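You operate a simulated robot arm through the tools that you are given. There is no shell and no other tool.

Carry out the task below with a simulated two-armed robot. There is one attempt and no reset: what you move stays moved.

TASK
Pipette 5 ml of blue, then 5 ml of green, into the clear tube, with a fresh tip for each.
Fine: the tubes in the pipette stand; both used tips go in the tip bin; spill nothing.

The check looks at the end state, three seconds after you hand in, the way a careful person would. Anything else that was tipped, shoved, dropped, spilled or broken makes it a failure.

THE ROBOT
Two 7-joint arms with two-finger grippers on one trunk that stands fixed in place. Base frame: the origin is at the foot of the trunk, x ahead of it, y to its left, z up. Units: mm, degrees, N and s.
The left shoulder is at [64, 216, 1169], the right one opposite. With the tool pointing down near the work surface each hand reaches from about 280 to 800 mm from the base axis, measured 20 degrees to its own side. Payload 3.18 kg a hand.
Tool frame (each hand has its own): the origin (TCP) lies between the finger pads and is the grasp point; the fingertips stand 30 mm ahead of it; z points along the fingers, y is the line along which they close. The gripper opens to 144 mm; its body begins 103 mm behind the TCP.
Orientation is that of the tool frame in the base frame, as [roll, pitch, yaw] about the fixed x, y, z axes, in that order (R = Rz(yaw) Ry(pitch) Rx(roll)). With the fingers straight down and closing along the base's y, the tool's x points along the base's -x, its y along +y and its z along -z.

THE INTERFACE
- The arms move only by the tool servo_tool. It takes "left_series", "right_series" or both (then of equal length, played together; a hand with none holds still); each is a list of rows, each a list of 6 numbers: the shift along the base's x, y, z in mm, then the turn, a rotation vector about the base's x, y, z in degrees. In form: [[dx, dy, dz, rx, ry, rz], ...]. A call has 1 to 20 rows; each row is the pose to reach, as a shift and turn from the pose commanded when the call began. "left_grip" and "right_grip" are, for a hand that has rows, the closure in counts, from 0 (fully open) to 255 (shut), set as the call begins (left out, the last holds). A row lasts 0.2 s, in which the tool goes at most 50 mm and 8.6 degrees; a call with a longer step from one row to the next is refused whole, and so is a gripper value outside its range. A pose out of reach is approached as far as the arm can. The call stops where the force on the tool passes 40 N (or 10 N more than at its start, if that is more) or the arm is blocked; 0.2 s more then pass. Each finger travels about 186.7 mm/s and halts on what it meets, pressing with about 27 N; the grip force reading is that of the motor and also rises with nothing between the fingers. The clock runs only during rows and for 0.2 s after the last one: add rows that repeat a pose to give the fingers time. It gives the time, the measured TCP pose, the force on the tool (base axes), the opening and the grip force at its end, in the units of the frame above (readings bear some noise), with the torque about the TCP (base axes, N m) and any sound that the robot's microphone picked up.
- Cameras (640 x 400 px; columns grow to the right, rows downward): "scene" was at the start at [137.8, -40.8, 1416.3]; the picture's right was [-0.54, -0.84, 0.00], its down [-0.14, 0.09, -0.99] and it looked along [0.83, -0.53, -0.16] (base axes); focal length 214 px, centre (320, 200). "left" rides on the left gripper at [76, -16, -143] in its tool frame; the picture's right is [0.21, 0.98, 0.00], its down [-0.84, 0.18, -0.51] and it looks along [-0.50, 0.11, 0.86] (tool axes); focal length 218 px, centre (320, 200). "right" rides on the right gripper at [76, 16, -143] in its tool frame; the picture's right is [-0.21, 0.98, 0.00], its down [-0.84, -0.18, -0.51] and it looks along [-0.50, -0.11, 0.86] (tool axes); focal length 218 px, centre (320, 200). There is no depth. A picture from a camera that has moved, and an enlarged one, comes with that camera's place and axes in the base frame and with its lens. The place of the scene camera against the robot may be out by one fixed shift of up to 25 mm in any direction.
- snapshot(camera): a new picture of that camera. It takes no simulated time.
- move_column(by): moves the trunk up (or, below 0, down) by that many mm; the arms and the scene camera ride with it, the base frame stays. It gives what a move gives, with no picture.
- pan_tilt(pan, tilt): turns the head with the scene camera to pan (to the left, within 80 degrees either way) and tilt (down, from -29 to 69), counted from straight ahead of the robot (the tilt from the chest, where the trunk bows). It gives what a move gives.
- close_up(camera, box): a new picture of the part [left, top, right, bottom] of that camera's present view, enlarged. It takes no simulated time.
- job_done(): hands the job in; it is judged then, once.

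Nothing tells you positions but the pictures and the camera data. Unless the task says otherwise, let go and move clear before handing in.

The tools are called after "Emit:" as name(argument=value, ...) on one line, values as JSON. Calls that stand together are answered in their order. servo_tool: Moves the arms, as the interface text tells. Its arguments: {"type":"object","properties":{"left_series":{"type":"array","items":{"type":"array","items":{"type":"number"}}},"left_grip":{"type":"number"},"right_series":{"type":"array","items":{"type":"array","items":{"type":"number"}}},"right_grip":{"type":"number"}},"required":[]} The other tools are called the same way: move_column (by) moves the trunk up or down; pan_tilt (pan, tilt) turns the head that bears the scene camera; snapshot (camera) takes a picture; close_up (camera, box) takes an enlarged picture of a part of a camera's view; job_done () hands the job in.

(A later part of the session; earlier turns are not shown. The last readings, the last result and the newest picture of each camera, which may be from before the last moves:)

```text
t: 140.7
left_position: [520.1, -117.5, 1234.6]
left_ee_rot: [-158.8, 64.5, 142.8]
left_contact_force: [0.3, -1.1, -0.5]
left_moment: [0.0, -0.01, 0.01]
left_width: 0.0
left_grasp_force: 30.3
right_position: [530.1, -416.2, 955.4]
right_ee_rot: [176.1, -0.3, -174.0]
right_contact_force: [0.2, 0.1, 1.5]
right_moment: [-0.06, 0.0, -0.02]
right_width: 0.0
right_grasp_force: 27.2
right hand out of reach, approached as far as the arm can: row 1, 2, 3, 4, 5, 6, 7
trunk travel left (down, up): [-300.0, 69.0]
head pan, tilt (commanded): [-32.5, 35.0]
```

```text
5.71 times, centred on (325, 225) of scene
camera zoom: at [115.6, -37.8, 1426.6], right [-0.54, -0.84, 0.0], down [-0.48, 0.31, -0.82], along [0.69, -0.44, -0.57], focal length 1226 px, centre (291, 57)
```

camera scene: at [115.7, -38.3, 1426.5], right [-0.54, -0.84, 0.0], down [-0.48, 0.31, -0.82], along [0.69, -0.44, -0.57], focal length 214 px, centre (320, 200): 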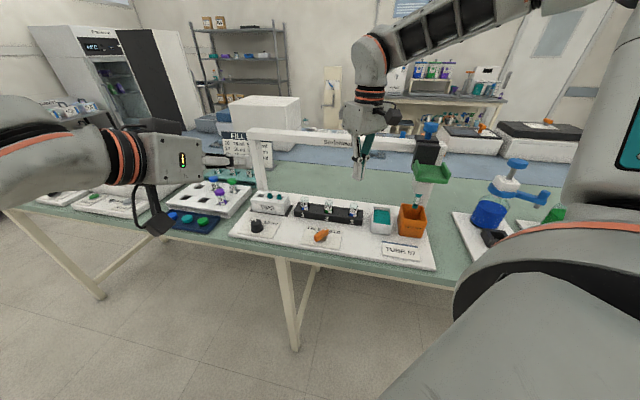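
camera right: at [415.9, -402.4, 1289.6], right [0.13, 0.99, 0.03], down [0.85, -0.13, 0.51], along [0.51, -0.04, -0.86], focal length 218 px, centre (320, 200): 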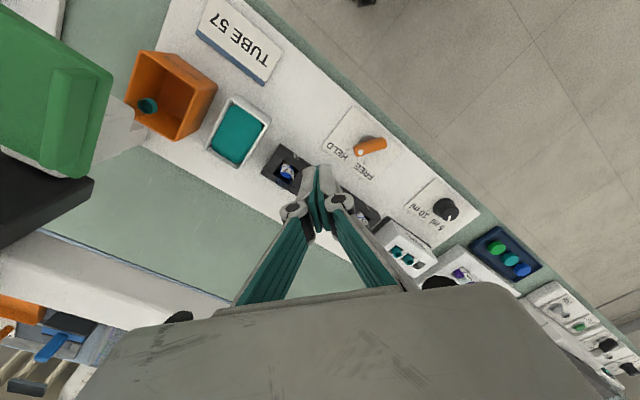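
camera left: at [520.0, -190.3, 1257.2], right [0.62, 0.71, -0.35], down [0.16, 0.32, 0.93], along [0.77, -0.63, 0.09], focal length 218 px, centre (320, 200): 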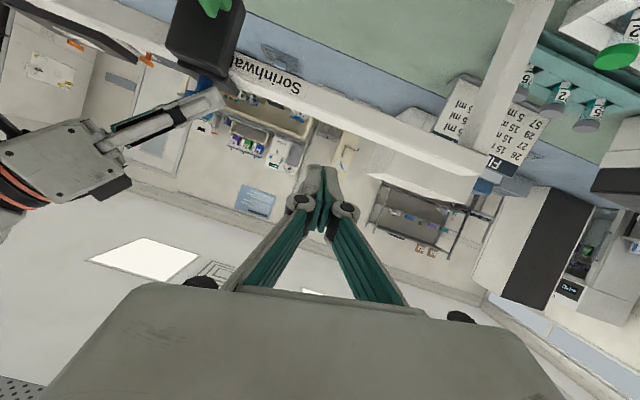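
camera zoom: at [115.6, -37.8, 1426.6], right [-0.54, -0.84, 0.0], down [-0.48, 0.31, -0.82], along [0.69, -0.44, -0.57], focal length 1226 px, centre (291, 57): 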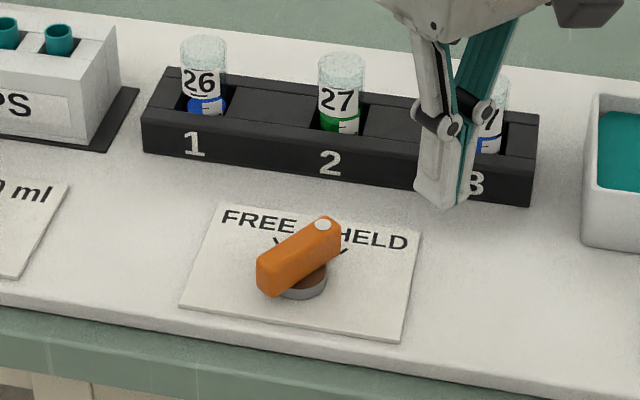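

The arm deviated (joint limit in this posture). I lift straight up away from the rack, go back through the earlier comfortable pose, and come in the way that worked before.

Emit:
servo_tool(right_series=[[-5, 0, 40, 0, 0, 0], [-15, -5, 85, 0, 0, 0], [-30, -20, 130, 0, 0, 0], [-50, -40, 175, 0, 0, 0]])

Emit:
servo_tool(right_series=[[-10, -15, 40, 0, -7, 0], [-20, -30, 80, 0, -14, 0], [-30, -45, 120, 0, -21, 0], [-40, -60, 150, 0, -28, 0], [-50, -65, 180, 0, -34, 0], [-55, -65, 220, 0, -40, 0]])

Emit:
snapshot(camera="scene")

```text
refused: row 4 steps farther than a row can; nothing moved
```

```text
t: 142.1
left_position: [518.8, -117.2, 1235.2]
left_ee_rot: [-158.9, 64.6, 142.8]
left_contact_force: [-0.6, 0.1, 0.5]
left_moment: [0.02, -0.02, 0.03]
left_width: 0.0
left_grasp_force: 31.1
right_position: [472.1, -482.4, 1173.3]
right_ee_rot: [-179.1, 39.4, -172.3]
right_contact_force: [0.0, -0.1, 0.1]
right_moment: [-0.04, -0.04, 0.01]
right_width: 0.0
right_grasp_force: 26.5
trunk travel left (down, up): [-300.0, 69.0]
head pan, tilt (commanded): [-32.5, 35.0]
```

```text
taken
camera scene: at [114.7, -38.1, 1426.7], right [-0.54, -0.84, 0.0], down [-0.48, 0.31, -0.82], along [0.69, -0.44, -0.57], focal length 214 px, centre (320, 200)
```

scene: 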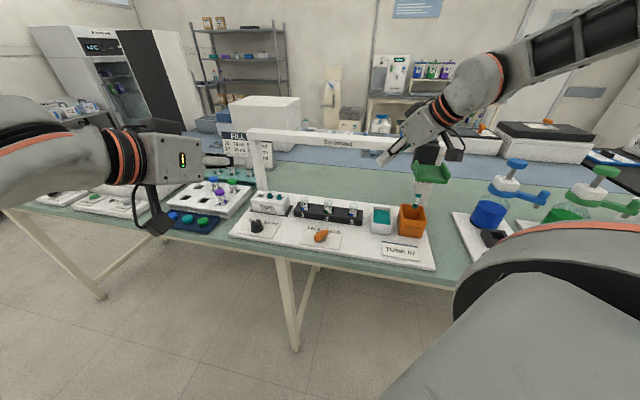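

Emit:
servo_tool(right_series=[[-10, -8, 45, 0, 0, 0], [-20, -16, 90, 0, 0, 0], [-32, -25, 135, 0, 0, 0], [-47, -36, 180, 0, 0, 0], [-47, -36, 187, 0, 0, 0]])

Emit:
close_up(camera="scene", box=[280, 180, 440, 260])

Emit:
snapshot(camera="scene")

```text
t: 143.3
left_position: [520.1, -120.9, 1234.2]
left_ee_rot: [-158.8, 64.3, 142.7]
left_contact_force: [0.3, 0.4, 0.2]
left_moment: [-0.01, 0.03, 0.01]
left_width: 0.0
left_grasp_force: 30.8
right_position: [426.4, -518.0, 1361.0]
right_ee_rot: [-179.2, 39.4, -172.2]
right_contact_force: [-0.2, -0.9, 0.3]
right_moment: [-0.02, -0.01, 0.02]
right_width: 0.1
right_grasp_force: 27.2
trunk travel left (down, up): [-300.0, 69.0]
head pan, tilt (commanded): [-32.5, 35.0]
```

```text
4.00 times, centred on (360, 220) of scene
camera zoom: at [116.0, -38.2, 1426.4], right [-0.54, -0.84, 0.0], down [-0.48, 0.31, -0.82], along [0.69, -0.44, -0.57], focal length 858 px, centre (160, 120)
```

zoom: 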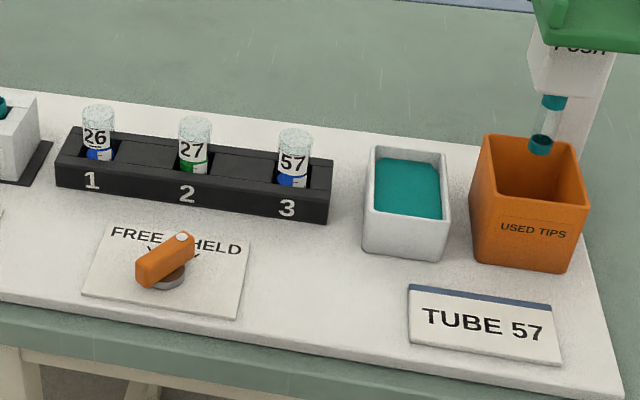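

```text
taken
camera scene: at [116.0, -38.2, 1426.4], right [-0.54, -0.84, 0.0], down [-0.48, 0.31, -0.82], along [0.69, -0.44, -0.57], focal length 214 px, centre (320, 200)
```

scene: 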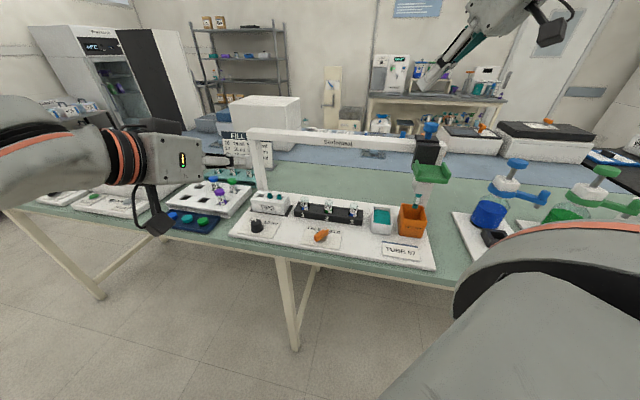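

Emit:
servo_tool(right_series=[[10, 15, -40, 0, 7, 0], [20, 30, -80, 0, 14, 0], [30, 45, -120, 0, 21, 0], [40, 60, -150, 0, 28, 0], [50, 75, -180, 0, 34, 0], [60, 100, -200, 0, 39, 0], [70, 120, -210, 0, 39, 0]])

Emit:
servo_tool(right_series=[[8, 25, -30, 0, 0, 0], [18, 50, -65, 0, 0, 0], [28, 75, -100, 0, 0, 0], [35, 95, -140, 0, 0, 0]])

Emit:
snapshot(camera="right")

```text
t: 144.9
left_position: [520.8, -118.8, 1234.1]
left_ee_rot: [-158.8, 64.4, 142.8]
left_contact_force: [-0.6, 0.7, -0.6]
left_moment: [0.02, 0.01, 0.04]
left_width: 0.0
left_grasp_force: 30.9
right_position: [496.0, -397.9, 1151.7]
right_ee_rot: [176.2, 0.6, -174.0]
right_contact_force: [-0.3, -0.1, 0.2]
right_moment: [-0.01, 0.02, -0.01]
right_width: 0.0
right_grasp_force: 27.2
trunk travel left (down, up): [-300.0, 69.0]
head pan, tilt (commanded): [-32.5, 35.0]
```

```text
t: 145.9
left_position: [520.2, -118.8, 1232.9]
left_ee_rot: [-158.8, 64.4, 142.8]
left_contact_force: [0.1, 0.0, -0.4]
left_moment: [-0.02, 0.0, 0.01]
left_width: 0.0
left_grasp_force: 31.0
right_position: [553.1, -369.2, 1038.9]
right_ee_rot: [174.6, 0.1, -173.0]
right_contact_force: [0.5, 0.4, 1.0]
right_moment: [0.05, -0.01, 0.0]
right_width: 0.3
right_grasp_force: 26.8
right hand out of reach, approached as far as the arm can: row 2, 3, 4
trunk travel left (down, up): [-300.0, 69.0]
head pan, tilt (commanded): [-32.5, 35.0]
```

```text
taken
camera right: at [476.9, -374.8, 1182.0], right [0.09, 0.99, 0.09], down [0.86, -0.12, 0.49], along [0.5, 0.04, -0.87], focal length 218 px, centre (320, 200)
```

right: 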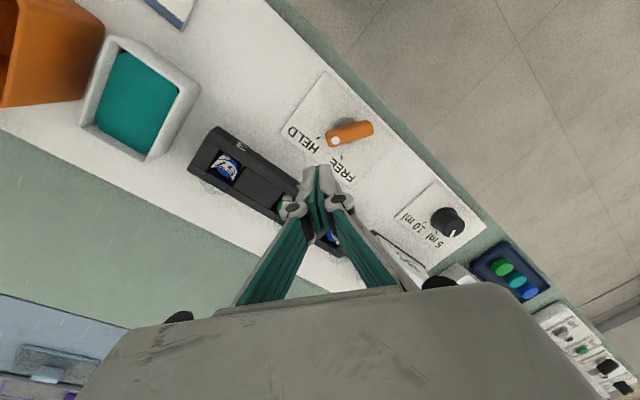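

Tool-down keeps hitting a joint limit here; a forward tilt of 40° is the comfortable posture, so I'll push the lever with the hand tilted instead.

Emit:
servo_tool(right_series=[[-12, 0, 15, 0, -7, 0], [-25, 0, 30, 0, -14, 0], [-38, 5, 40, 0, -21, 0], [-50, 8, 40, 0, -28, 0], [-65, 12, 40, 0, -35, 0], [-75, 15, 40, 0, -41, 0], [-75, 15, 40, 0, -41, 0]])

Emit:
snapshot(camera="scene")

Emit:
snapshot(camera="right")

```text
t: 147.5
left_position: [520.3, -118.5, 1233.8]
left_ee_rot: [-158.9, 64.6, 142.7]
left_contact_force: [-0.1, 0.0, -1.2]
left_moment: [-0.02, -0.01, 0.0]
left_width: 0.1
left_grasp_force: 30.6
right_position: [483.6, -436.3, 1075.1]
right_ee_rot: [177.0, 41.2, -172.4]
right_contact_force: [-0.6, 0.1, -0.1]
right_moment: [0.01, 0.0, -0.01]
right_width: 0.0
right_grasp_force: 26.9
right hand out of reach, approached as far as the arm can: row 1, 2, 3, 4, 5, 6, 7
trunk travel left (down, up): [-300.0, 69.0]
head pan, tilt (commanded): [-32.5, 35.0]
```

```text
taken
camera scene: at [115.5, -38.2, 1426.5], right [-0.54, -0.84, 0.0], down [-0.48, 0.31, -0.82], along [0.69, -0.44, -0.57], focal length 214 px, centre (320, 200)
```

scene: 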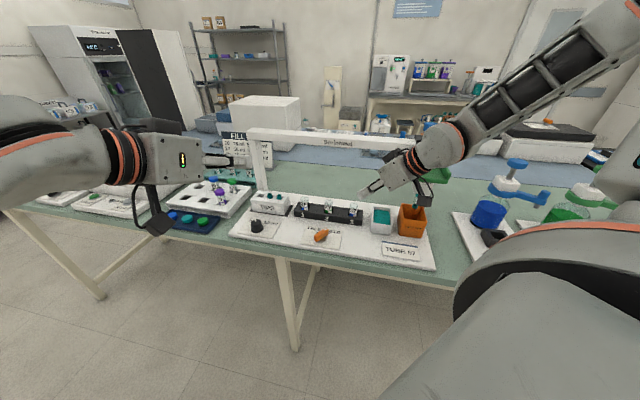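

```text
taken
camera right: at [331.6, -446.8, 1131.8], right [-0.01, 0.98, 0.18], down [0.33, -0.16, 0.93], along [0.94, 0.07, -0.33], focal length 218 px, centre (320, 200)
```

right: 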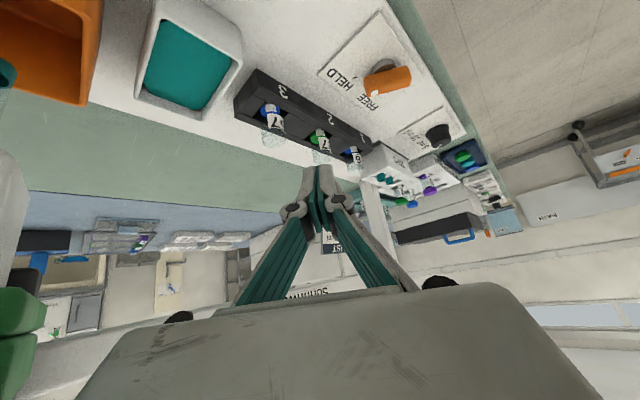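

The right arm's elbow is in an awkward configuration for that spot. The lever can also be turned by its other end, which the left hand can reach; I'll park the right hand back and steepen the left hand.

Emit:
servo_tool(right_series=[[-15, -25, 40, 0, 0, 0], [-30, -50, 80, 0, 0, 0], [-45, -75, 120, 0, 0, 0], [-55, -100, 160, 0, 0, 0], [-60, -120, 200, 0, 0, 0]])

Emit:
servo_tool(left_series=[[-5, -5, 0, 6, 4, 0], [-10, -10, 0, 12, 8, 0], [-15, -15, 0, 18, 12, 0], [-20, -20, 0, 24, 16, 0], [-20, -30, -10, 30, 20, 0], [-20, -40, -20, 34, 22.5, 0], [-20, -40, -20, 34, 22.5, 0]])

Emit:
snapshot(camera="left")

Emit:
snapshot(camera="scene")

```text
t: 148.7
left_position: [519.3, -119.3, 1234.0]
left_ee_rot: [-158.9, 64.5, 142.7]
left_contact_force: [-0.5, -0.2, -0.4]
left_moment: [0.0, 0.01, 0.02]
left_width: 0.0
left_grasp_force: 30.8
right_position: [424.1, -556.3, 1271.5]
right_ee_rot: [177.1, 41.1, -172.2]
right_contact_force: [0.0, 0.0, -0.6]
right_moment: [0.07, 0.01, -0.02]
right_width: 0.2
right_grasp_force: 27.2
trunk travel left (down, up): [-300.0, 69.0]
head pan, tilt (commanded): [-32.5, 35.0]
```

```text
t: 150.3
left_position: [500.2, -156.6, 1213.0]
left_ee_rot: [-172.6, 24.6, 132.6]
left_contact_force: [-0.6, -0.3, 0.0]
left_moment: [-0.02, -0.01, -0.01]
left_width: 0.0
left_grasp_force: 30.3
right_position: [425.4, -555.3, 1272.5]
right_ee_rot: [177.0, 41.1, -172.2]
right_contact_force: [-0.2, 0.2, -0.2]
right_moment: [-0.04, -0.01, -0.04]
right_width: 0.0
right_grasp_force: 26.5
trunk travel left (down, up): [-300.0, 69.0]
head pan, tilt (commanded): [-32.5, 35.0]
```

```text
taken
camera left: at [414.9, -60.1, 1311.8], right [0.62, 0.76, -0.2], down [0.56, -0.25, 0.79], along [0.54, -0.6, -0.58], focal length 218 px, centre (320, 200)
```

left: 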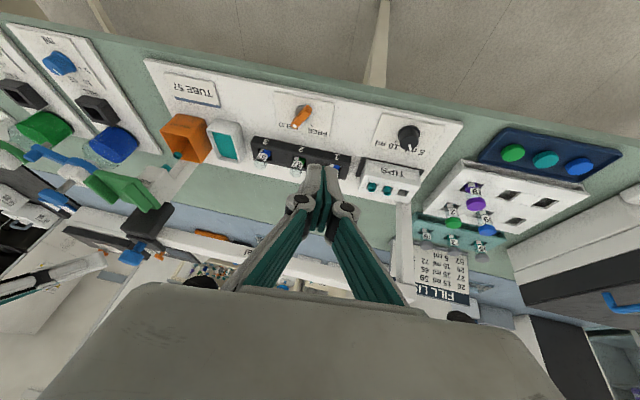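

```text
taken
camera scene: at [115.8, -37.8, 1426.5], right [-0.54, -0.84, 0.0], down [-0.48, 0.31, -0.82], along [0.69, -0.44, -0.57], focal length 214 px, centre (320, 200)
```

scene: 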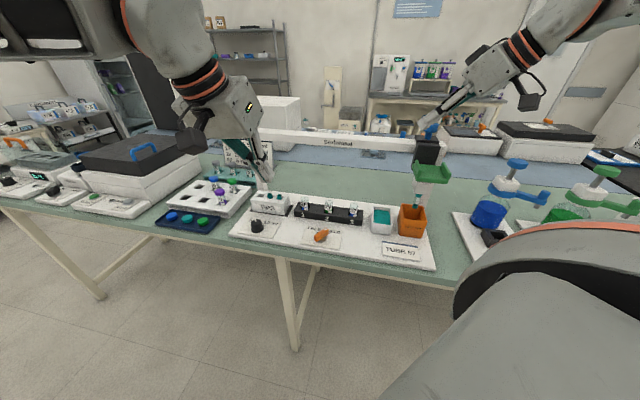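

The left hand now has a nice steep posture facing the station. I move it above the far side of the lever's other end.

Emit:
servo_tool(left_series=[[11, -22, -34, 0, 0, 0], [22, -44, -68, 0, 0, 0], [33, -66, -102, 0, 0, 0], [44, -88, -136, 0, 0, 0], [55, -110, -170, 0, 0, 0], [64, -130, -203, 0, 0, 0], [64, -130, -203, 0, 0, 0]])

Emit:
snapshot(camera="left")

Emit:
close_up(camera="scene", box=[270, 160, 370, 260])

```text
t: 151.8
left_position: [592.0, -278.3, 1140.4]
left_ee_rot: [-154.5, 32.5, 147.1]
left_contact_force: [-0.2, 0.1, 1.0]
left_moment: [-0.02, 0.02, -0.02]
left_width: 0.2
left_grasp_force: 31.3
left hand out of reach, approached as far as the arm can: row 5, 6, 7
right_position: [427.1, -555.5, 1271.8]
right_ee_rot: [177.0, 41.0, -172.1]
right_contact_force: [0.6, 0.9, 0.0]
right_moment: [0.02, 0.01, -0.02]
right_width: 0.1
right_grasp_force: 27.3
trunk travel left (down, up): [-300.0, 69.0]
head pan, tilt (commanded): [-32.5, 35.0]
stopped in row 7 (left hand): the arm was blocked; the commanded pose is now the measured one
```

```text
taken
camera left: at [502.9, -163.8, 1213.0], right [0.52, 0.71, -0.47], down [0.63, 0.05, 0.77], along [0.57, -0.7, -0.43], focal length 218 px, centre (320, 200)
```

left: 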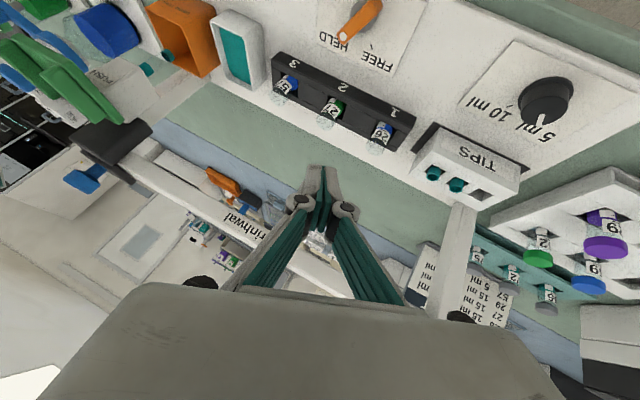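

```text
4.00 times, centred on (320, 210) of scene
camera zoom: at [116.6, -37.3, 1426.4], right [-0.54, -0.84, 0.0], down [-0.48, 0.31, -0.82], along [0.69, -0.44, -0.57], focal length 858 px, centre (320, 160)
```

zoom: 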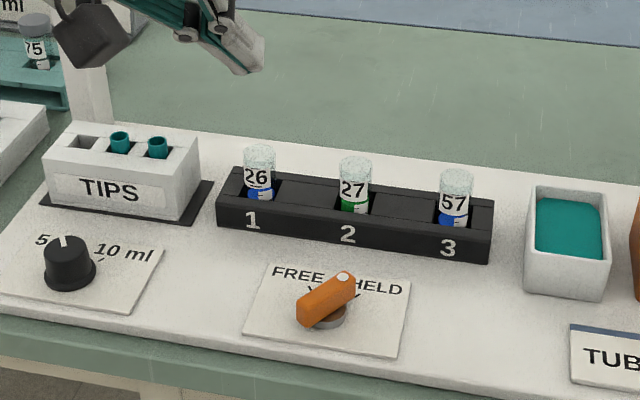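

Emit:
servo_tool(left_series=[[-15, 25, 15, 0, 0, 0], [-35, 55, 30, 0, 0, 0], [-55, 85, 45, 0, 0, 0], [-75, 115, 60, 0, 0, 0], [-90, 145, 70, 0, 0, 0], [-100, 175, 80, 0, 0, 0]])

Emit:
servo_tool(right_series=[[15, 30, 15, 0, 0, 0], [35, 65, 30, 0, 0, 0], [55, 100, 45, 0, 0, 0], [75, 135, 50, 0, 0, 0], [95, 170, 50, 0, 0, 0], [115, 205, 50, 0, 0, 0], [135, 240, 50, 0, 0, 0]])

Emit:
snapshot(camera="scene")

```text
t: 153.2
left_position: [486.8, -106.0, 1219.2]
left_ee_rot: [-155.0, 32.6, 146.2]
left_contact_force: [-0.2, -0.1, 0.3]
left_moment: [-0.02, -0.03, 0.0]
left_width: 0.0
left_grasp_force: 30.5
right_position: [424.8, -556.0, 1272.1]
right_ee_rot: [177.1, 41.1, -172.2]
right_contact_force: [-0.5, 0.5, 0.6]
right_moment: [-0.02, -0.01, 0.0]
right_width: 0.0
right_grasp_force: 27.3
trunk travel left (down, up): [-300.0, 69.0]
head pan, tilt (commanded): [-32.5, 35.0]
```

```text
t: 154.8
left_position: [489.0, -105.3, 1219.4]
left_ee_rot: [-155.1, 32.5, 146.4]
left_contact_force: [0.0, 0.1, -0.2]
left_moment: [0.01, 0.01, -0.02]
left_width: 0.0
left_grasp_force: 30.3
right_position: [562.5, -365.3, 1335.6]
right_ee_rot: [176.1, 40.6, -171.0]
right_contact_force: [0.7, -0.1, -0.4]
right_moment: [-0.04, 0.02, -0.03]
right_width: 0.0
right_grasp_force: 26.9
right hand out of reach, approached as far as the arm can: row 6, 7
trunk travel left (down, up): [-300.0, 69.0]
head pan, tilt (commanded): [-32.5, 35.0]
```

```text
taken
camera scene: at [117.1, -37.7, 1426.3], right [-0.54, -0.84, 0.0], down [-0.48, 0.31, -0.82], along [0.69, -0.44, -0.57], focal length 214 px, centre (320, 200)
```

scene: 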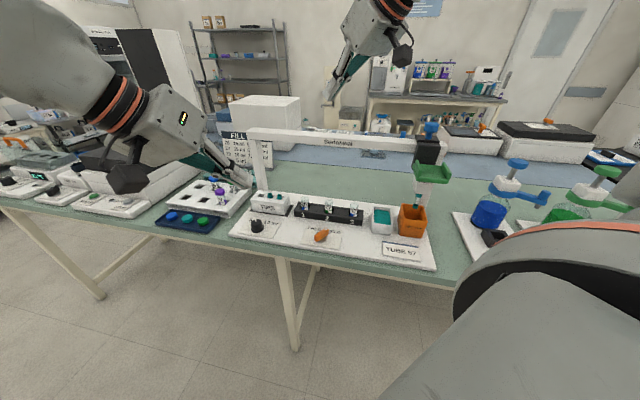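

Emit:
servo_tool(right_series=[[30, 15, -5, 0, 0, 0], [60, 30, -10, 0, 0, 0], [90, 45, -15, 0, 0, 0], [120, 60, -20, 0, 0, 0], [140, 75, -20, 0, 0, 0]])

Emit:
snapshot(camera="scene")

```text
t: 156.0
left_position: [488.9, -107.9, 1218.5]
left_ee_rot: [-155.0, 32.5, 146.4]
left_contact_force: [-0.4, -0.6, -0.5]
left_moment: [-0.02, 0.03, -0.05]
left_width: 0.0
left_grasp_force: 30.7
right_position: [726.0, -338.3, 1340.0]
right_ee_rot: [176.5, 40.2, -171.0]
right_contact_force: [1.3, 0.4, 0.3]
right_moment: [-0.03, 0.03, -0.04]
right_width: 0.1
right_grasp_force: 27.0
right hand out of reach, approached as far as the arm can: row 1, 2, 3, 4, 5
trunk travel left (down, up): [-300.0, 69.0]
head pan, tilt (commanded): [-32.5, 35.0]
```

```text
taken
camera scene: at [117.4, -37.8, 1426.3], right [-0.54, -0.84, 0.0], down [-0.48, 0.31, -0.82], along [0.69, -0.44, -0.57], focal length 214 px, centre (320, 200)
```

scene: 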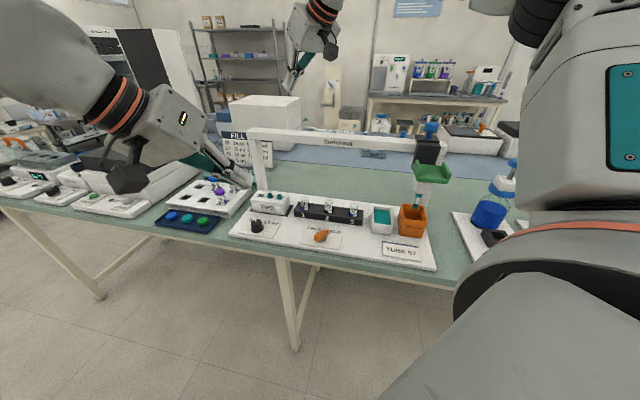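

Emit:
servo_tool(right_series=[[-40, -5, 0, 0, 0, 0], [-85, -15, 0, 0, 0, 0], [-130, -30, 0, 0, 0, 0], [-170, -55, -10, 0, 0, 0], [-205, -85, -20, 0, 0, 0], [-240, -110, -35, 0, 0, 0], [-270, -130, -60, 0, 0, 0], [-295, -140, -95, 0, 0, 0], [-305, -143, -138, 0, 0, 0]])

Emit:
snapshot(camera="scene")

```text
t: 158.0
left_position: [486.3, -107.3, 1218.3]
left_ee_rot: [-154.9, 32.5, 146.3]
left_contact_force: [0.0, -0.2, -0.3]
left_moment: [-0.01, 0.04, -0.02]
left_width: 0.2
left_grasp_force: 30.9
right_position: [414.3, -483.6, 1199.6]
right_ee_rot: [176.9, 41.2, -172.1]
right_contact_force: [0.7, 0.7, -1.0]
right_moment: [-0.01, 0.02, 0.03]
right_width: 0.0
right_grasp_force: 27.4
right hand out of reach, approached as far as the arm can: row 1, 2, 3
trunk travel left (down, up): [-300.0, 69.0]
head pan, tilt (commanded): [-32.5, 35.0]
```

```text
taken
camera scene: at [116.5, -38.7, 1426.4], right [-0.54, -0.84, 0.0], down [-0.48, 0.31, -0.82], along [0.69, -0.44, -0.57], focal length 214 px, centre (320, 200)
```

scene: 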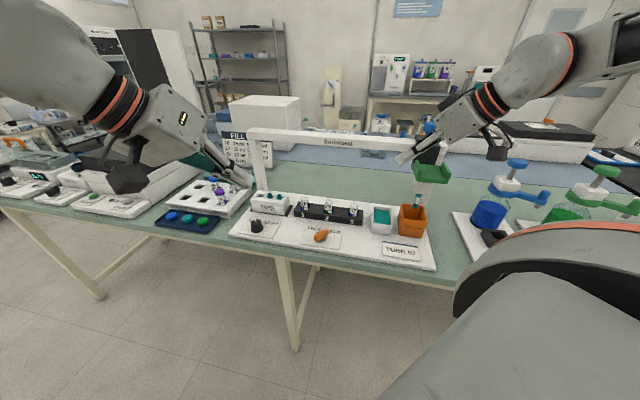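

Emit:
servo_tool(right_series=[[30, 30, 0, 0, 0, 0], [60, 60, 0, 0, 0, 0], [90, 90, 0, 0, 0, 0], [120, 120, 0, 0, 0, 0], [150, 150, 0, 0, 0, 0], [180, 180, 0, 0, 0, 0], [210, 210, 0, 0, 0, 0]])

Emit:
snapshot(camera="scene")

```text
t: 159.6
left_position: [488.0, -107.8, 1218.8]
left_ee_rot: [-155.0, 32.4, 146.4]
left_contact_force: [-0.8, 0.0, -1.0]
left_moment: [-0.02, -0.01, 0.01]
left_width: 0.0
left_grasp_force: 31.3
right_position: [630.8, -367.7, 1215.0]
right_ee_rot: [174.0, 40.7, -170.7]
right_contact_force: [0.0, 0.4, -0.4]
right_moment: [-0.03, 0.0, 0.01]
right_width: 0.0
right_grasp_force: 27.2
right hand out of reach, approached as far as the arm can: row 3, 4, 5, 6, 7
trunk travel left (down, up): [-300.0, 69.0]
head pan, tilt (commanded): [-32.5, 35.0]
```

```text
taken
camera scene: at [116.8, -38.4, 1426.3], right [-0.54, -0.84, 0.0], down [-0.48, 0.31, -0.82], along [0.69, -0.44, -0.57], focal length 214 px, centre (320, 200)
```

scene: 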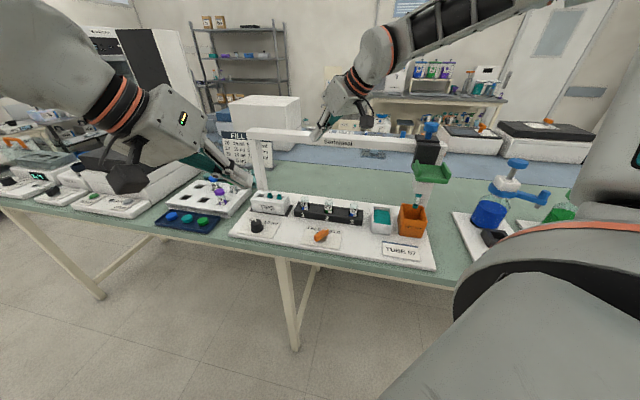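

Emit:
servo_tool(right_series=[[-30, -30, 10, -3.1, -0.4, -4.3], [-60, -60, 20, -6.2, -0.9, -8.6], [-90, -90, 30, -6.2, -0.9, -8.6], [-120, -120, 40, -6.2, -0.9, -8.6], [-150, -150, 50, -6.2, -0.9, -8.6], [-180, -180, 60, -6.2, -0.9, -8.6], [-207, -207, 67, -6.2, -0.9, -8.6], [-207, -207, 67, -6.2, -0.9, -8.6]])

Emit:
servo_tool(right_series=[[35, 18, 10, 0, 0, 0], [70, 37, 10, 0, 0, 0], [105, 56, 10, 0, 0, 0], [140, 75, 10, 0, 0, 0], [175, 94, 10, 0, 0, 0], [210, 112, 10, 0, 0, 0], [245, 131, 10, 0, 0, 0], [280, 150, 10, 0, 0, 0], [280, 150, 10, 0, 0, 0]])

Emit:
snapshot(camera="scene")

```text
t: 161.4
left_position: [488.2, -107.7, 1218.4]
left_ee_rot: [-155.0, 32.4, 146.4]
left_contact_force: [0.2, 0.0, 0.3]
left_moment: [0.01, -0.02, 0.0]
left_width: 0.2
left_grasp_force: 30.5
right_position: [422.9, -577.0, 1282.2]
right_ee_rot: [-177.7, 40.7, -173.9]
right_contact_force: [0.2, -0.4, -0.1]
right_moment: [0.01, 0.02, 0.0]
right_width: 0.0
right_grasp_force: 26.7
right hand out of reach, approached as far as the arm can: row 1, 2, 3
trunk travel left (down, up): [-300.0, 69.0]
head pan, tilt (commanded): [-32.5, 35.0]
```

```text
t: 163.4
left_position: [485.9, -107.9, 1220.3]
left_ee_rot: [-155.1, 32.5, 146.3]
left_contact_force: [-0.5, 0.0, 0.7]
left_moment: [0.04, -0.02, 0.04]
left_width: 0.3
left_grasp_force: 30.4
right_position: [704.1, -434.7, 1296.2]
right_ee_rot: [-177.8, 40.7, -173.7]
right_contact_force: [0.1, -0.1, 0.5]
right_moment: [0.01, 0.0, -0.02]
right_width: 0.4
right_grasp_force: 26.5
right hand out of reach, approached as far as the arm can: row 8, 9
trunk travel left (down, up): [-300.0, 69.0]
head pan, tilt (commanded): [-32.5, 35.0]
```

```text
taken
camera scene: at [114.7, -38.2, 1426.7], right [-0.54, -0.84, 0.0], down [-0.48, 0.31, -0.82], along [0.69, -0.44, -0.57], focal length 214 px, centre (320, 200)
```

scene: 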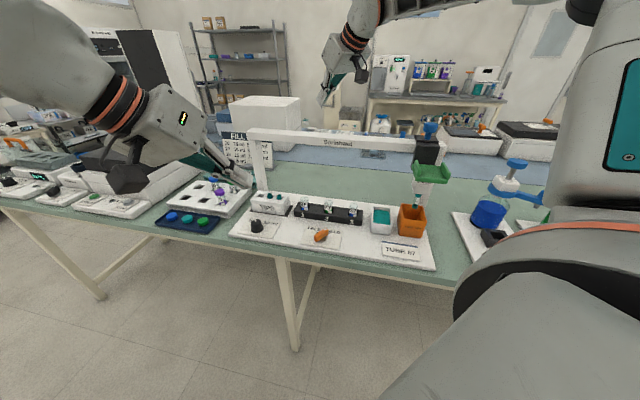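

Emit:
servo_tool(right_series=[[-40, 5, 20, 0, 0, 0], [-80, 10, 45, 0, 0, 0], [-115, 10, 75, 0, 0, 0], [-150, 10, 105, 0, 0, 0], [-180, 10, 140, 0, 0, 0], [-205, 10, 180, 0, 0, 0], [-230, 10, 220, 0, 0, 0], [-245, 10, 260, 0, 0, 0], [-250, 10, 300, 0, 0, 0]])

Emit:
snapshot(camera="scene")

```text
t: 165.4
left_position: [488.5, -107.0, 1218.7]
left_ee_rot: [-154.9, 32.5, 146.5]
left_contact_force: [0.3, -0.2, 0.4]
left_moment: [-0.02, 0.02, -0.06]
left_width: 0.2
left_grasp_force: 30.3
right_position: [458.3, -425.8, 1597.0]
right_ee_rot: [-177.6, 40.7, -173.9]
right_contact_force: [0.5, -0.4, -0.4]
right_moment: [-0.04, 0.05, -0.01]
right_width: 0.0
right_grasp_force: 27.3
right hand out of reach, approached as far as the arm can: row 1, 2
trunk travel left (down, up): [-300.0, 69.0]
head pan, tilt (commanded): [-32.5, 35.0]
```

```text
taken
camera scene: at [116.9, -37.9, 1426.4], right [-0.54, -0.84, 0.0], down [-0.48, 0.31, -0.82], along [0.69, -0.44, -0.57], focal length 214 px, centre (320, 200)
```

scene: 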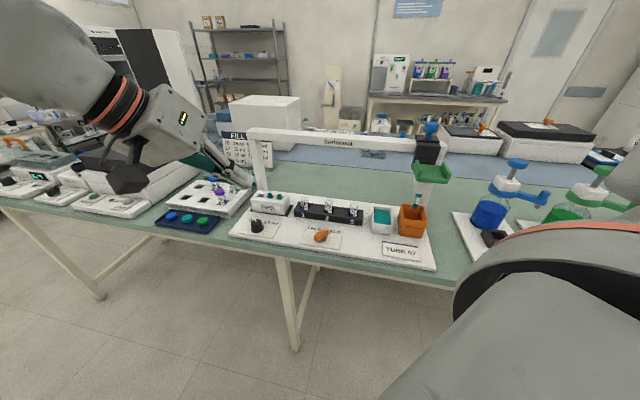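

Emit:
pan_tilt(pan=-60, tilt=-5)

Emit:
snapshot(camera="scene")

```text
t: 166.5
left_position: [487.3, -107.8, 1218.6]
left_ee_rot: [-155.0, 32.5, 146.3]
left_contact_force: [0.8, 0.5, 0.1]
left_moment: [0.01, 0.04, -0.02]
left_width: 0.0
left_grasp_force: 30.6
right_position: [456.3, -426.0, 1597.1]
right_ee_rot: [-177.6, 40.8, -173.9]
right_contact_force: [0.0, 0.7, 0.2]
right_moment: [-0.01, -0.01, 0.02]
right_width: 0.0
right_grasp_force: 26.7
trunk travel left (down, up): [-300.0, 69.0]
head pan, tilt (commanded): [-60.0, -5.0]
```

```text
taken
camera scene: at [85.2, -66.8, 1490.3], right [-0.87, -0.5, 0.0], down [0.04, -0.07, -1.0], along [0.5, -0.86, 0.09], focal length 214 px, centre (320, 200)
```

scene: 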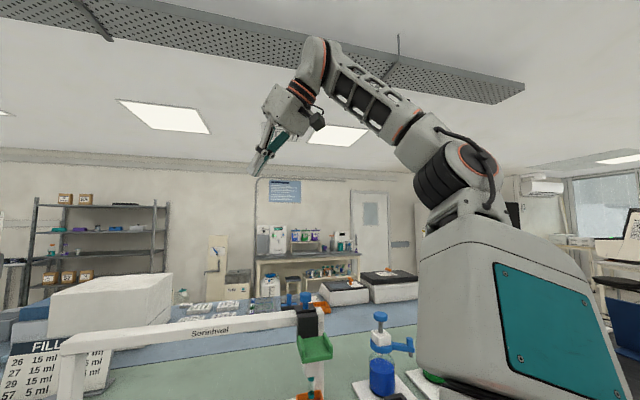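

Emit:
servo_tool(right_series=[[15, -20, -35, 0, 0, 0], [30, -40, -70, 0, 0, 0], [50, -65, -105, 0, 0, 0], [70, -90, -140, 0, 0, 0], [95, -115, -170, 0, 0, 0], [120, -140, -200, 0, 0, 0], [145, -160, -225, 0, 0, 0], [175, -175, -250, 0, 0, 0], [210, -185, -265, 0, 0, 0], [245, -195, -275, 0, 0, 0], [270, -200, -280, 0, 0, 0]])

Emit:
snapshot(camera="scene")

```text
t: 168.9
left_position: [487.5, -107.0, 1219.4]
left_ee_rot: [-154.9, 32.4, 146.4]
left_contact_force: [-0.6, -0.2, 0.6]
left_moment: [0.0, 0.03, 0.02]
left_width: 0.0
left_grasp_force: 30.6
right_position: [727.6, -626.5, 1315.0]
right_ee_rot: [-177.5, 40.8, -173.8]
right_contact_force: [0.4, 0.0, -0.6]
right_moment: [0.02, 0.0, 0.0]
right_width: 0.1
right_grasp_force: 27.0
trunk travel left (down, up): [-300.0, 69.0]
head pan, tilt (commanded): [-60.0, -5.0]
```

```text
taken
camera scene: at [86.4, -66.9, 1490.2], right [-0.87, -0.5, 0.0], down [0.04, -0.08, -1.0], along [0.5, -0.86, 0.09], focal length 214 px, centre (320, 200)
```

scene: 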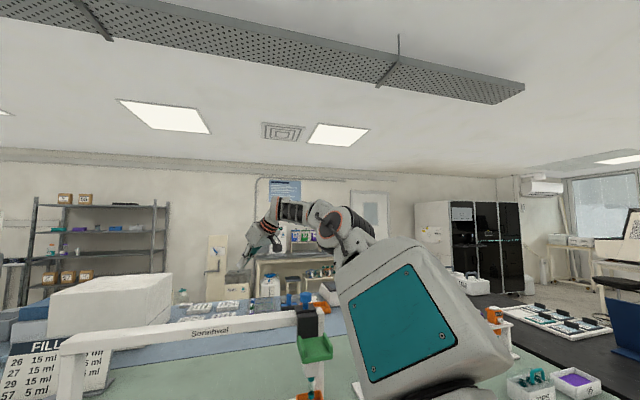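

Emit:
servo_tool(right_series=[[5, 35, 0, 0, 0, 0], [10, 70, -5, 0, 0, 0], [15, 105, -10, 0, 0, 0], [17, 140, -15, 0, 0, 0], [17, 170, -18, 0, 0, 0], [10, 196, -20, 0, 0, 0]])

Emit:
snapshot(camera="scene")

```text
t: 170.3
left_position: [487.1, -106.2, 1220.4]
left_ee_rot: [-155.0, 32.5, 146.4]
left_contact_force: [0.4, -0.5, 0.4]
left_moment: [0.01, 0.0, 0.02]
left_width: 0.4
left_grasp_force: 30.6
right_position: [735.1, -429.0, 1296.6]
right_ee_rot: [-177.7, 40.8, -173.8]
right_contact_force: [-0.3, -0.2, -0.7]
right_moment: [0.0, -0.01, -0.05]
right_width: 0.1
right_grasp_force: 27.0
trunk travel left (down, up): [-300.0, 69.0]
head pan, tilt (commanded): [-60.0, -5.0]
```

```text
taken
camera scene: at [84.8, -66.2, 1490.5], right [-0.87, -0.5, 0.0], down [0.04, -0.08, -1.0], along [0.5, -0.86, 0.09], focal length 214 px, centre (320, 200)
```

scene: 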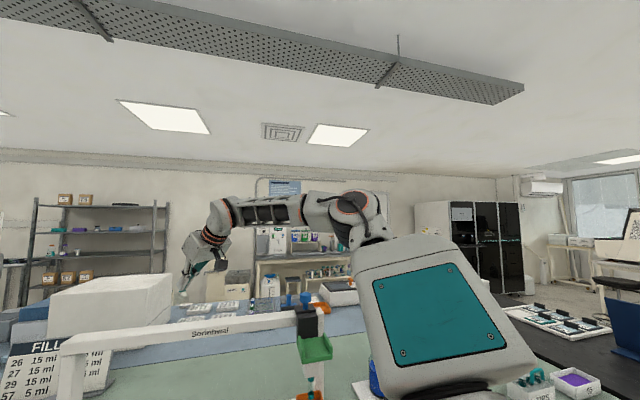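

Emit:
servo_tool(right_series=[[-25, 15, -5, 0, 0, 0], [-50, 35, -15, 0, 0, 0], [-75, 55, -25, 0, 0, 0], [-100, 75, -40, 0, 0, 0], [-125, 90, -60, 0, 0, 0], [-150, 100, -85, 0, 0, 0], [-170, 110, -115, 0, 0, 0]])

Emit:
snapshot(camera="scene")

```text
t: 171.9
left_position: [488.1, -107.9, 1218.9]
left_ee_rot: [-155.0, 32.6, 146.3]
left_contact_force: [1.3, 0.3, -0.9]
left_moment: [-0.01, -0.01, 0.0]
left_width: 0.0
left_grasp_force: 30.6
right_position: [581.5, -431.7, 1200.5]
right_ee_rot: [178.3, 40.2, -172.4]
right_contact_force: [0.7, -0.4, 0.0]
right_moment: [0.0, 0.0, 0.01]
right_width: 0.1
right_grasp_force: 27.1
right hand out of reach, approached as far as the arm can: row 1, 2, 3, 4, 5, 6, 7
trunk travel left (down, up): [-300.0, 69.0]
head pan, tilt (commanded): [-60.0, -5.0]
```

```text
taken
camera scene: at [86.1, -66.9, 1490.3], right [-0.87, -0.5, 0.0], down [0.04, -0.08, -1.0], along [0.5, -0.86, 0.09], focal length 214 px, centre (320, 200)
```

scene: 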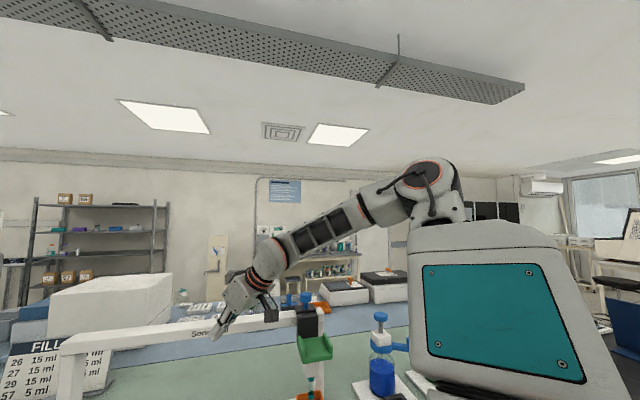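

Emit:
servo_tool(right_series=[[-15, 5, -5, 0, 0, 7], [-30, 10, -10, 0, 0, 14], [-45, 20, -15, 0, 0, 21], [-60, 35, -25, 0, 0, 28], [-65, 55, -40, 0, 0, 35], [-65, 80, -60, 0, 0, 40]])

Emit:
snapshot(camera="scene")

```text
t: 173.3
left_position: [488.7, -107.6, 1218.9]
left_ee_rot: [-154.9, 32.5, 146.4]
left_contact_force: [-0.3, -0.6, 0.1]
left_moment: [0.0, 0.04, -0.03]
left_width: 0.0
left_grasp_force: 30.4
right_position: [512.3, -353.6, 1142.5]
right_ee_rot: [178.5, 40.1, -132.1]
right_contact_force: [0.5, 0.7, -1.0]
right_moment: [-0.03, 0.02, -0.01]
right_width: 0.1
right_grasp_force: 27.1
trunk travel left (down, up): [-300.0, 69.0]
head pan, tilt (commanded): [-60.0, -5.0]
```

```text
taken
camera scene: at [86.0, -66.2, 1490.4], right [-0.87, -0.5, 0.0], down [0.04, -0.08, -1.0], along [0.5, -0.86, 0.09], focal length 214 px, centre (320, 200)
```

scene: 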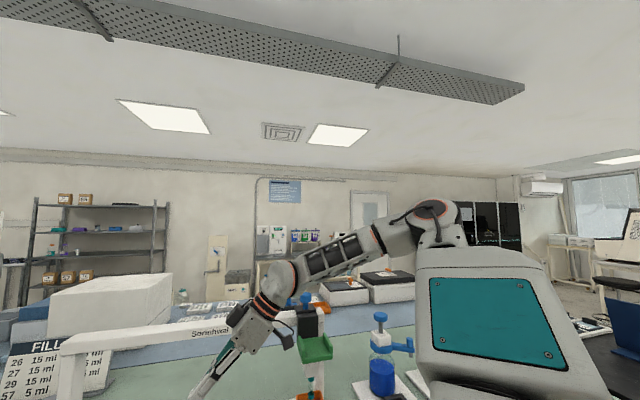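

Turning the right hand to point left frees the arm — that was the limiting factor. Now I lower beside the lever's dot end and push it to FREE.

Emit:
pan_tilt(pan=-32.5, tilt=35)

Emit:
servo_tool(right_series=[[-4, -1, -40, 0, 0, 0], [-8, -2, -80, 0, 0, 0], [-12, -3, -120, 0, 0, 0], [-12, -3, -160, 0, 0, 0], [-12, -3, -190, 0, 0, 0], [-12, -3, -207, 0, 0, 0], [-12, -3, -207, 0, 0, 0]])

Emit:
close_up(camera="right", box=[200, 40, 440, 220])

Emit:
close_up(camera="scene", box=[290, 180, 380, 260])

```text
t: 174.3
left_position: [486.8, -107.5, 1219.1]
left_ee_rot: [-155.0, 32.5, 146.4]
left_contact_force: [-0.1, -0.1, 0.0]
left_moment: [-0.01, 0.0, 0.02]
left_width: 0.1
left_grasp_force: 30.8
right_position: [511.7, -354.3, 1142.9]
right_ee_rot: [178.5, 40.2, -132.3]
right_contact_force: [-0.2, 0.2, 0.0]
right_moment: [0.03, -0.03, -0.01]
right_width: 0.1
right_grasp_force: 27.0
trunk travel left (down, up): [-300.0, 69.0]
head pan, tilt (commanded): [-32.5, 35.0]
```

```text
t: 175.9
left_position: [486.7, -105.8, 1219.9]
left_ee_rot: [-155.0, 32.5, 146.3]
left_contact_force: [0.6, 0.1, 0.2]
left_moment: [-0.01, 0.0, 0.0]
left_width: 0.0
left_grasp_force: 30.6
right_position: [500.7, -353.9, 935.8]
right_ee_rot: [178.5, 40.2, -132.3]
right_contact_force: [-0.8, -0.1, 0.3]
right_moment: [-0.02, 0.01, -0.03]
right_width: 0.0
right_grasp_force: 27.6
trunk travel left (down, up): [-300.0, 69.0]
head pan, tilt (commanded): [-32.5, 35.0]
```

```text
2.22 times, centred on (320, 130) of right
camera zoom: at [390.9, -456.7, 995.0], right [-0.63, 0.76, 0.15], down [0.36, 0.11, 0.93], along [0.69, 0.64, -0.34], focal length 485 px, centre (320, 356)
```

zoom: 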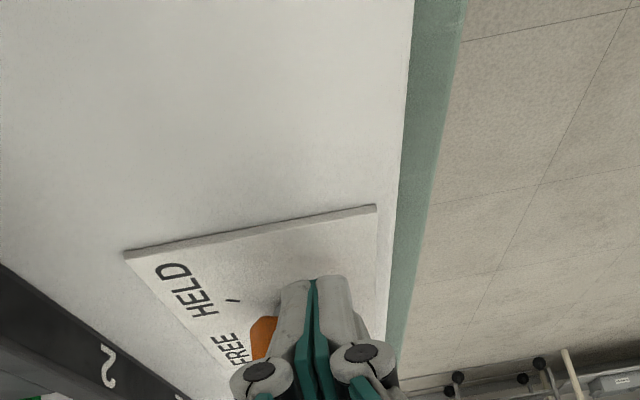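

```text
5.00 times, centred on (335, 220) of scene
camera zoom: at [115.7, -38.1, 1426.6], right [-0.54, -0.84, 0.0], down [-0.48, 0.31, -0.82], along [0.69, -0.44, -0.57], focal length 1072 px, centre (245, 100)
```

zoom: 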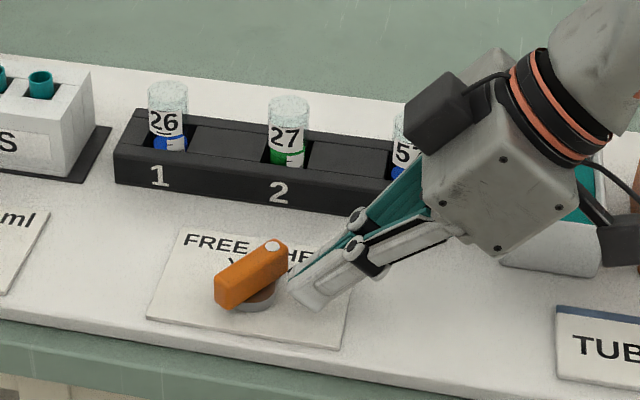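

Emit:
servo_tool(right_series=[[5, -1, 0, 0, 0, 0], [10, -1, 0, 0, 0, 0], [16, -1.5, 0, 0, 0, 0], [23, -5, 0, 0, 0, 0], [31, -8, 0, 0, 0, 0], [39, -11, 0, 0, 0, 0]])

Emit:
close_up(camera="scene", box=[290, 180, 380, 260])

```text
t: 177.3
left_position: [487.7, -103.8, 1218.9]
left_ee_rot: [-154.9, 32.4, 146.3]
left_contact_force: [0.6, 0.1, 0.0]
left_moment: [0.01, 0.03, -0.05]
left_width: 0.1
left_grasp_force: 30.7
right_position: [541.3, -364.3, 937.5]
right_ee_rot: [178.7, 40.2, -131.9]
right_contact_force: [-0.4, 0.2, -1.1]
right_moment: [0.04, 0.03, 0.04]
right_width: 0.0
right_grasp_force: 27.1
trunk travel left (down, up): [-300.0, 69.0]
head pan, tilt (commanded): [-32.5, 35.0]
```

```text
5.00 times, centred on (335, 220) of scene
camera zoom: at [116.7, -35.3, 1426.5], right [-0.54, -0.84, 0.0], down [-0.48, 0.31, -0.82], along [0.69, -0.44, -0.57], focal length 1072 px, centre (245, 100)
```

zoom: 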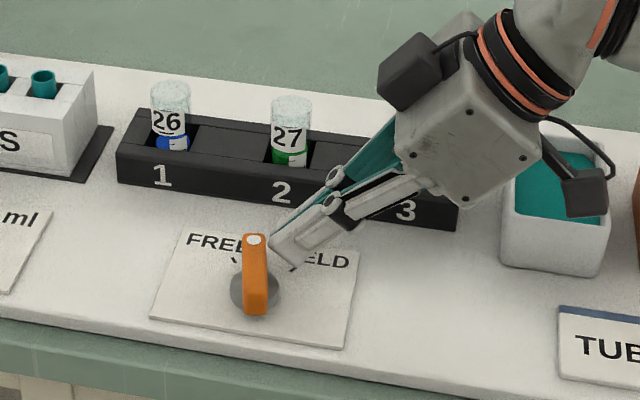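

Emit:
servo_tool(right_series=[[4, -1, 0, 0, 0, 0], [8, -1, 0, 0, 0, 0], [11, 2, 0, 0, 0, 0], [13, 6, 0, 0, 0, 0], [14, 10, 0, 0, 0, 0], [15, 14, 0, 0, 0, 0]])

Emit:
close_up(camera="scene", box=[290, 180, 380, 260])

Emit:
close_up(camera="scene", box=[370, 150, 450, 250])

```text
t: 178.7
left_position: [484.6, -110.5, 1220.4]
left_ee_rot: [-155.3, 32.6, 146.2]
left_contact_force: [0.5, -0.4, -0.1]
left_moment: [0.0, -0.02, 0.0]
left_width: 0.0
left_grasp_force: 30.8
right_position: [552.4, -358.2, 936.0]
right_ee_rot: [178.7, 40.2, -132.3]
right_contact_force: [-13.9, -35.5, 10.5]
right_moment: [-0.13, 0.1, 0.06]
right_width: 0.0
right_grasp_force: 26.9
trunk travel left (down, up): [-300.0, 69.0]
head pan, tilt (commanded): [-32.5, 35.0]
```

```text
5.00 times, centred on (335, 220) of scene
camera zoom: at [113.5, -41.7, 1426.7], right [-0.54, -0.84, 0.0], down [-0.48, 0.31, -0.82], along [0.69, -0.44, -0.57], focal length 1072 px, centre (245, 100)
```

zoom: 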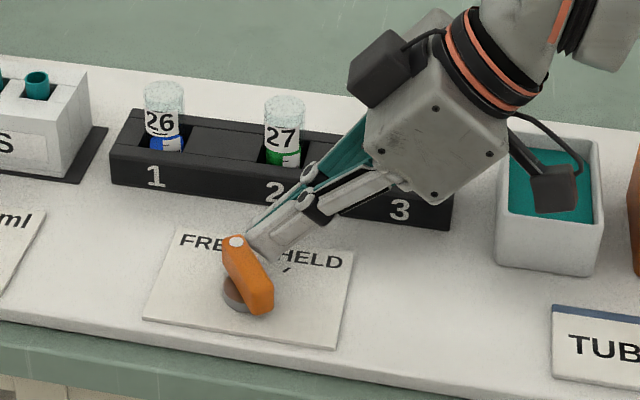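

```text
4.00 times, centred on (410, 200) of scene
camera zoom: at [113.5, -41.7, 1426.7], right [-0.54, -0.84, 0.0], down [-0.48, 0.31, -0.82], along [0.69, -0.44, -0.57], focal length 858 px, centre (-40, 200)
```

zoom: 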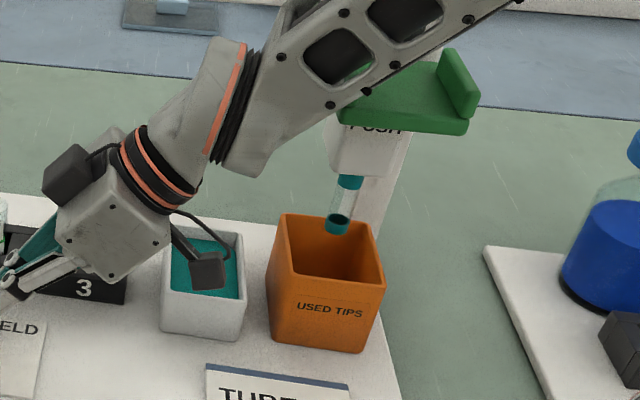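

Emit:
servo_tool(right_series=[[-8, -12, 0, 0, 0, 0], [-12, -14, 20, 0, 0, 0], [-14, -10, 50, 0, 0, 0], [-16, 0, 85, 0, 0, 0]])

Emit:
close_up(camera="scene", box=[370, 150, 450, 250])

Emit:
close_up(camera="scene", box=[280, 180, 370, 260])

```text
t: 179.7
left_position: [486.8, -106.9, 1219.9]
left_ee_rot: [-155.0, 32.5, 146.3]
left_contact_force: [-1.1, 0.7, -0.4]
left_moment: [0.0, -0.05, 0.02]
left_width: 0.0
left_grasp_force: 30.3
right_position: [537.9, -351.4, 1021.8]
right_ee_rot: [178.4, 40.2, -132.3]
right_contact_force: [-0.5, 0.6, 0.2]
right_moment: [-0.02, 0.01, 0.0]
right_width: 0.0
right_grasp_force: 26.7
trunk travel left (down, up): [-300.0, 69.0]
head pan, tilt (commanded): [-32.5, 35.0]
```

```text
4.00 times, centred on (410, 200) of scene
camera zoom: at [115.3, -37.5, 1426.7], right [-0.54, -0.84, 0.0], down [-0.48, 0.31, -0.82], along [0.69, -0.44, -0.57], focal length 858 px, centre (-40, 200)
```

zoom: 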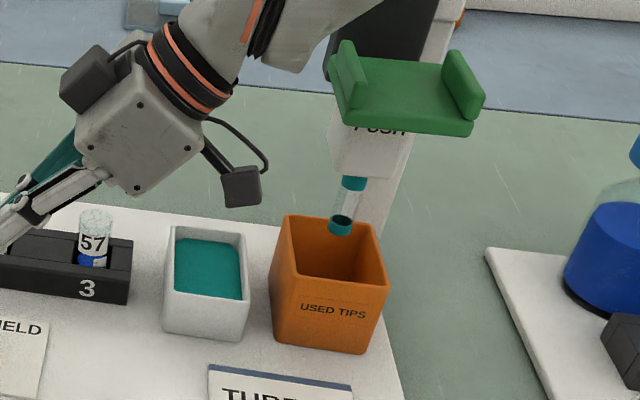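

```text
5.00 times, centred on (325, 220) of scene
camera zoom: at [115.3, -37.5, 1426.7], right [-0.54, -0.84, 0.0], down [-0.48, 0.31, -0.82], along [0.69, -0.44, -0.57], focal length 1072 px, centre (295, 100)
```

zoom: 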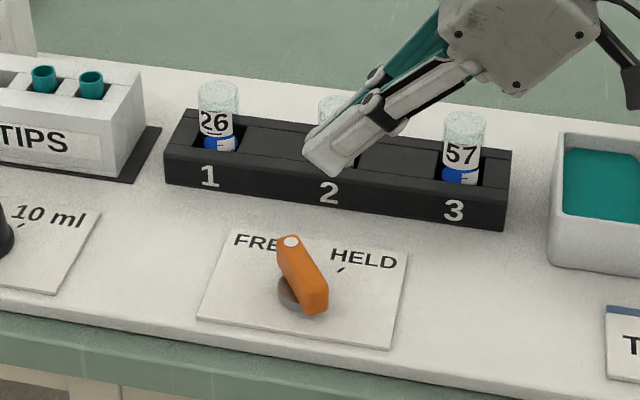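

The lever is at FREE but the tip stays on; ejecting probably also needs a push over the bin. I bring the right hand to the pad above the bin.

Emit:
servo_tool(right_series=[[-15, -15, 45, 0, 0, 0], [-30, -35, 90, 0, 0, 0], [-45, -60, 130, 0, 0, -6], [-60, -90, 165, 0, 0, -13], [-75, -120, 195, 0, 0, -20], [-90, -150, 220, 0, 0, -27], [-105, -180, 240, 0, 0, -34], [-120, -205, 250, 0, 0, -41], [-130, -220, 250, 0, 0, -41]])

Emit:
snapshot(camera="scene")

Emit:
snapshot(camera="right")

```text
refused: row 2 steps farther than a row can; nothing moved
```

```text
taken
camera scene: at [115.3, -37.5, 1426.7], right [-0.54, -0.84, 0.0], down [-0.48, 0.31, -0.82], along [0.69, -0.44, -0.57], focal length 214 px, centre (320, 200)
```

scene: 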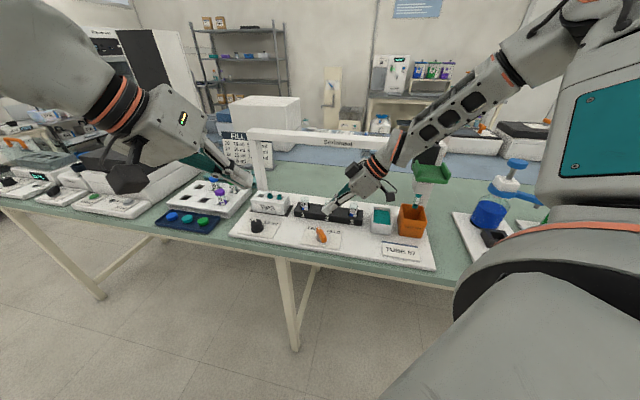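

```text
taken
camera right: at [428.1, -454.4, 1081.1], right [-0.63, 0.76, 0.16], down [0.36, 0.11, 0.93], along [0.69, 0.64, -0.34], focal length 218 px, centre (320, 200)
```

right: 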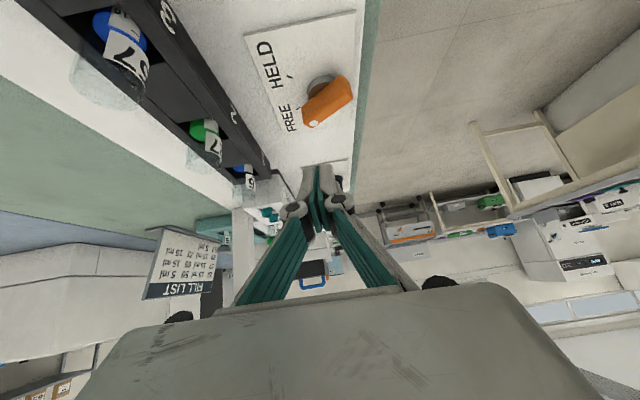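

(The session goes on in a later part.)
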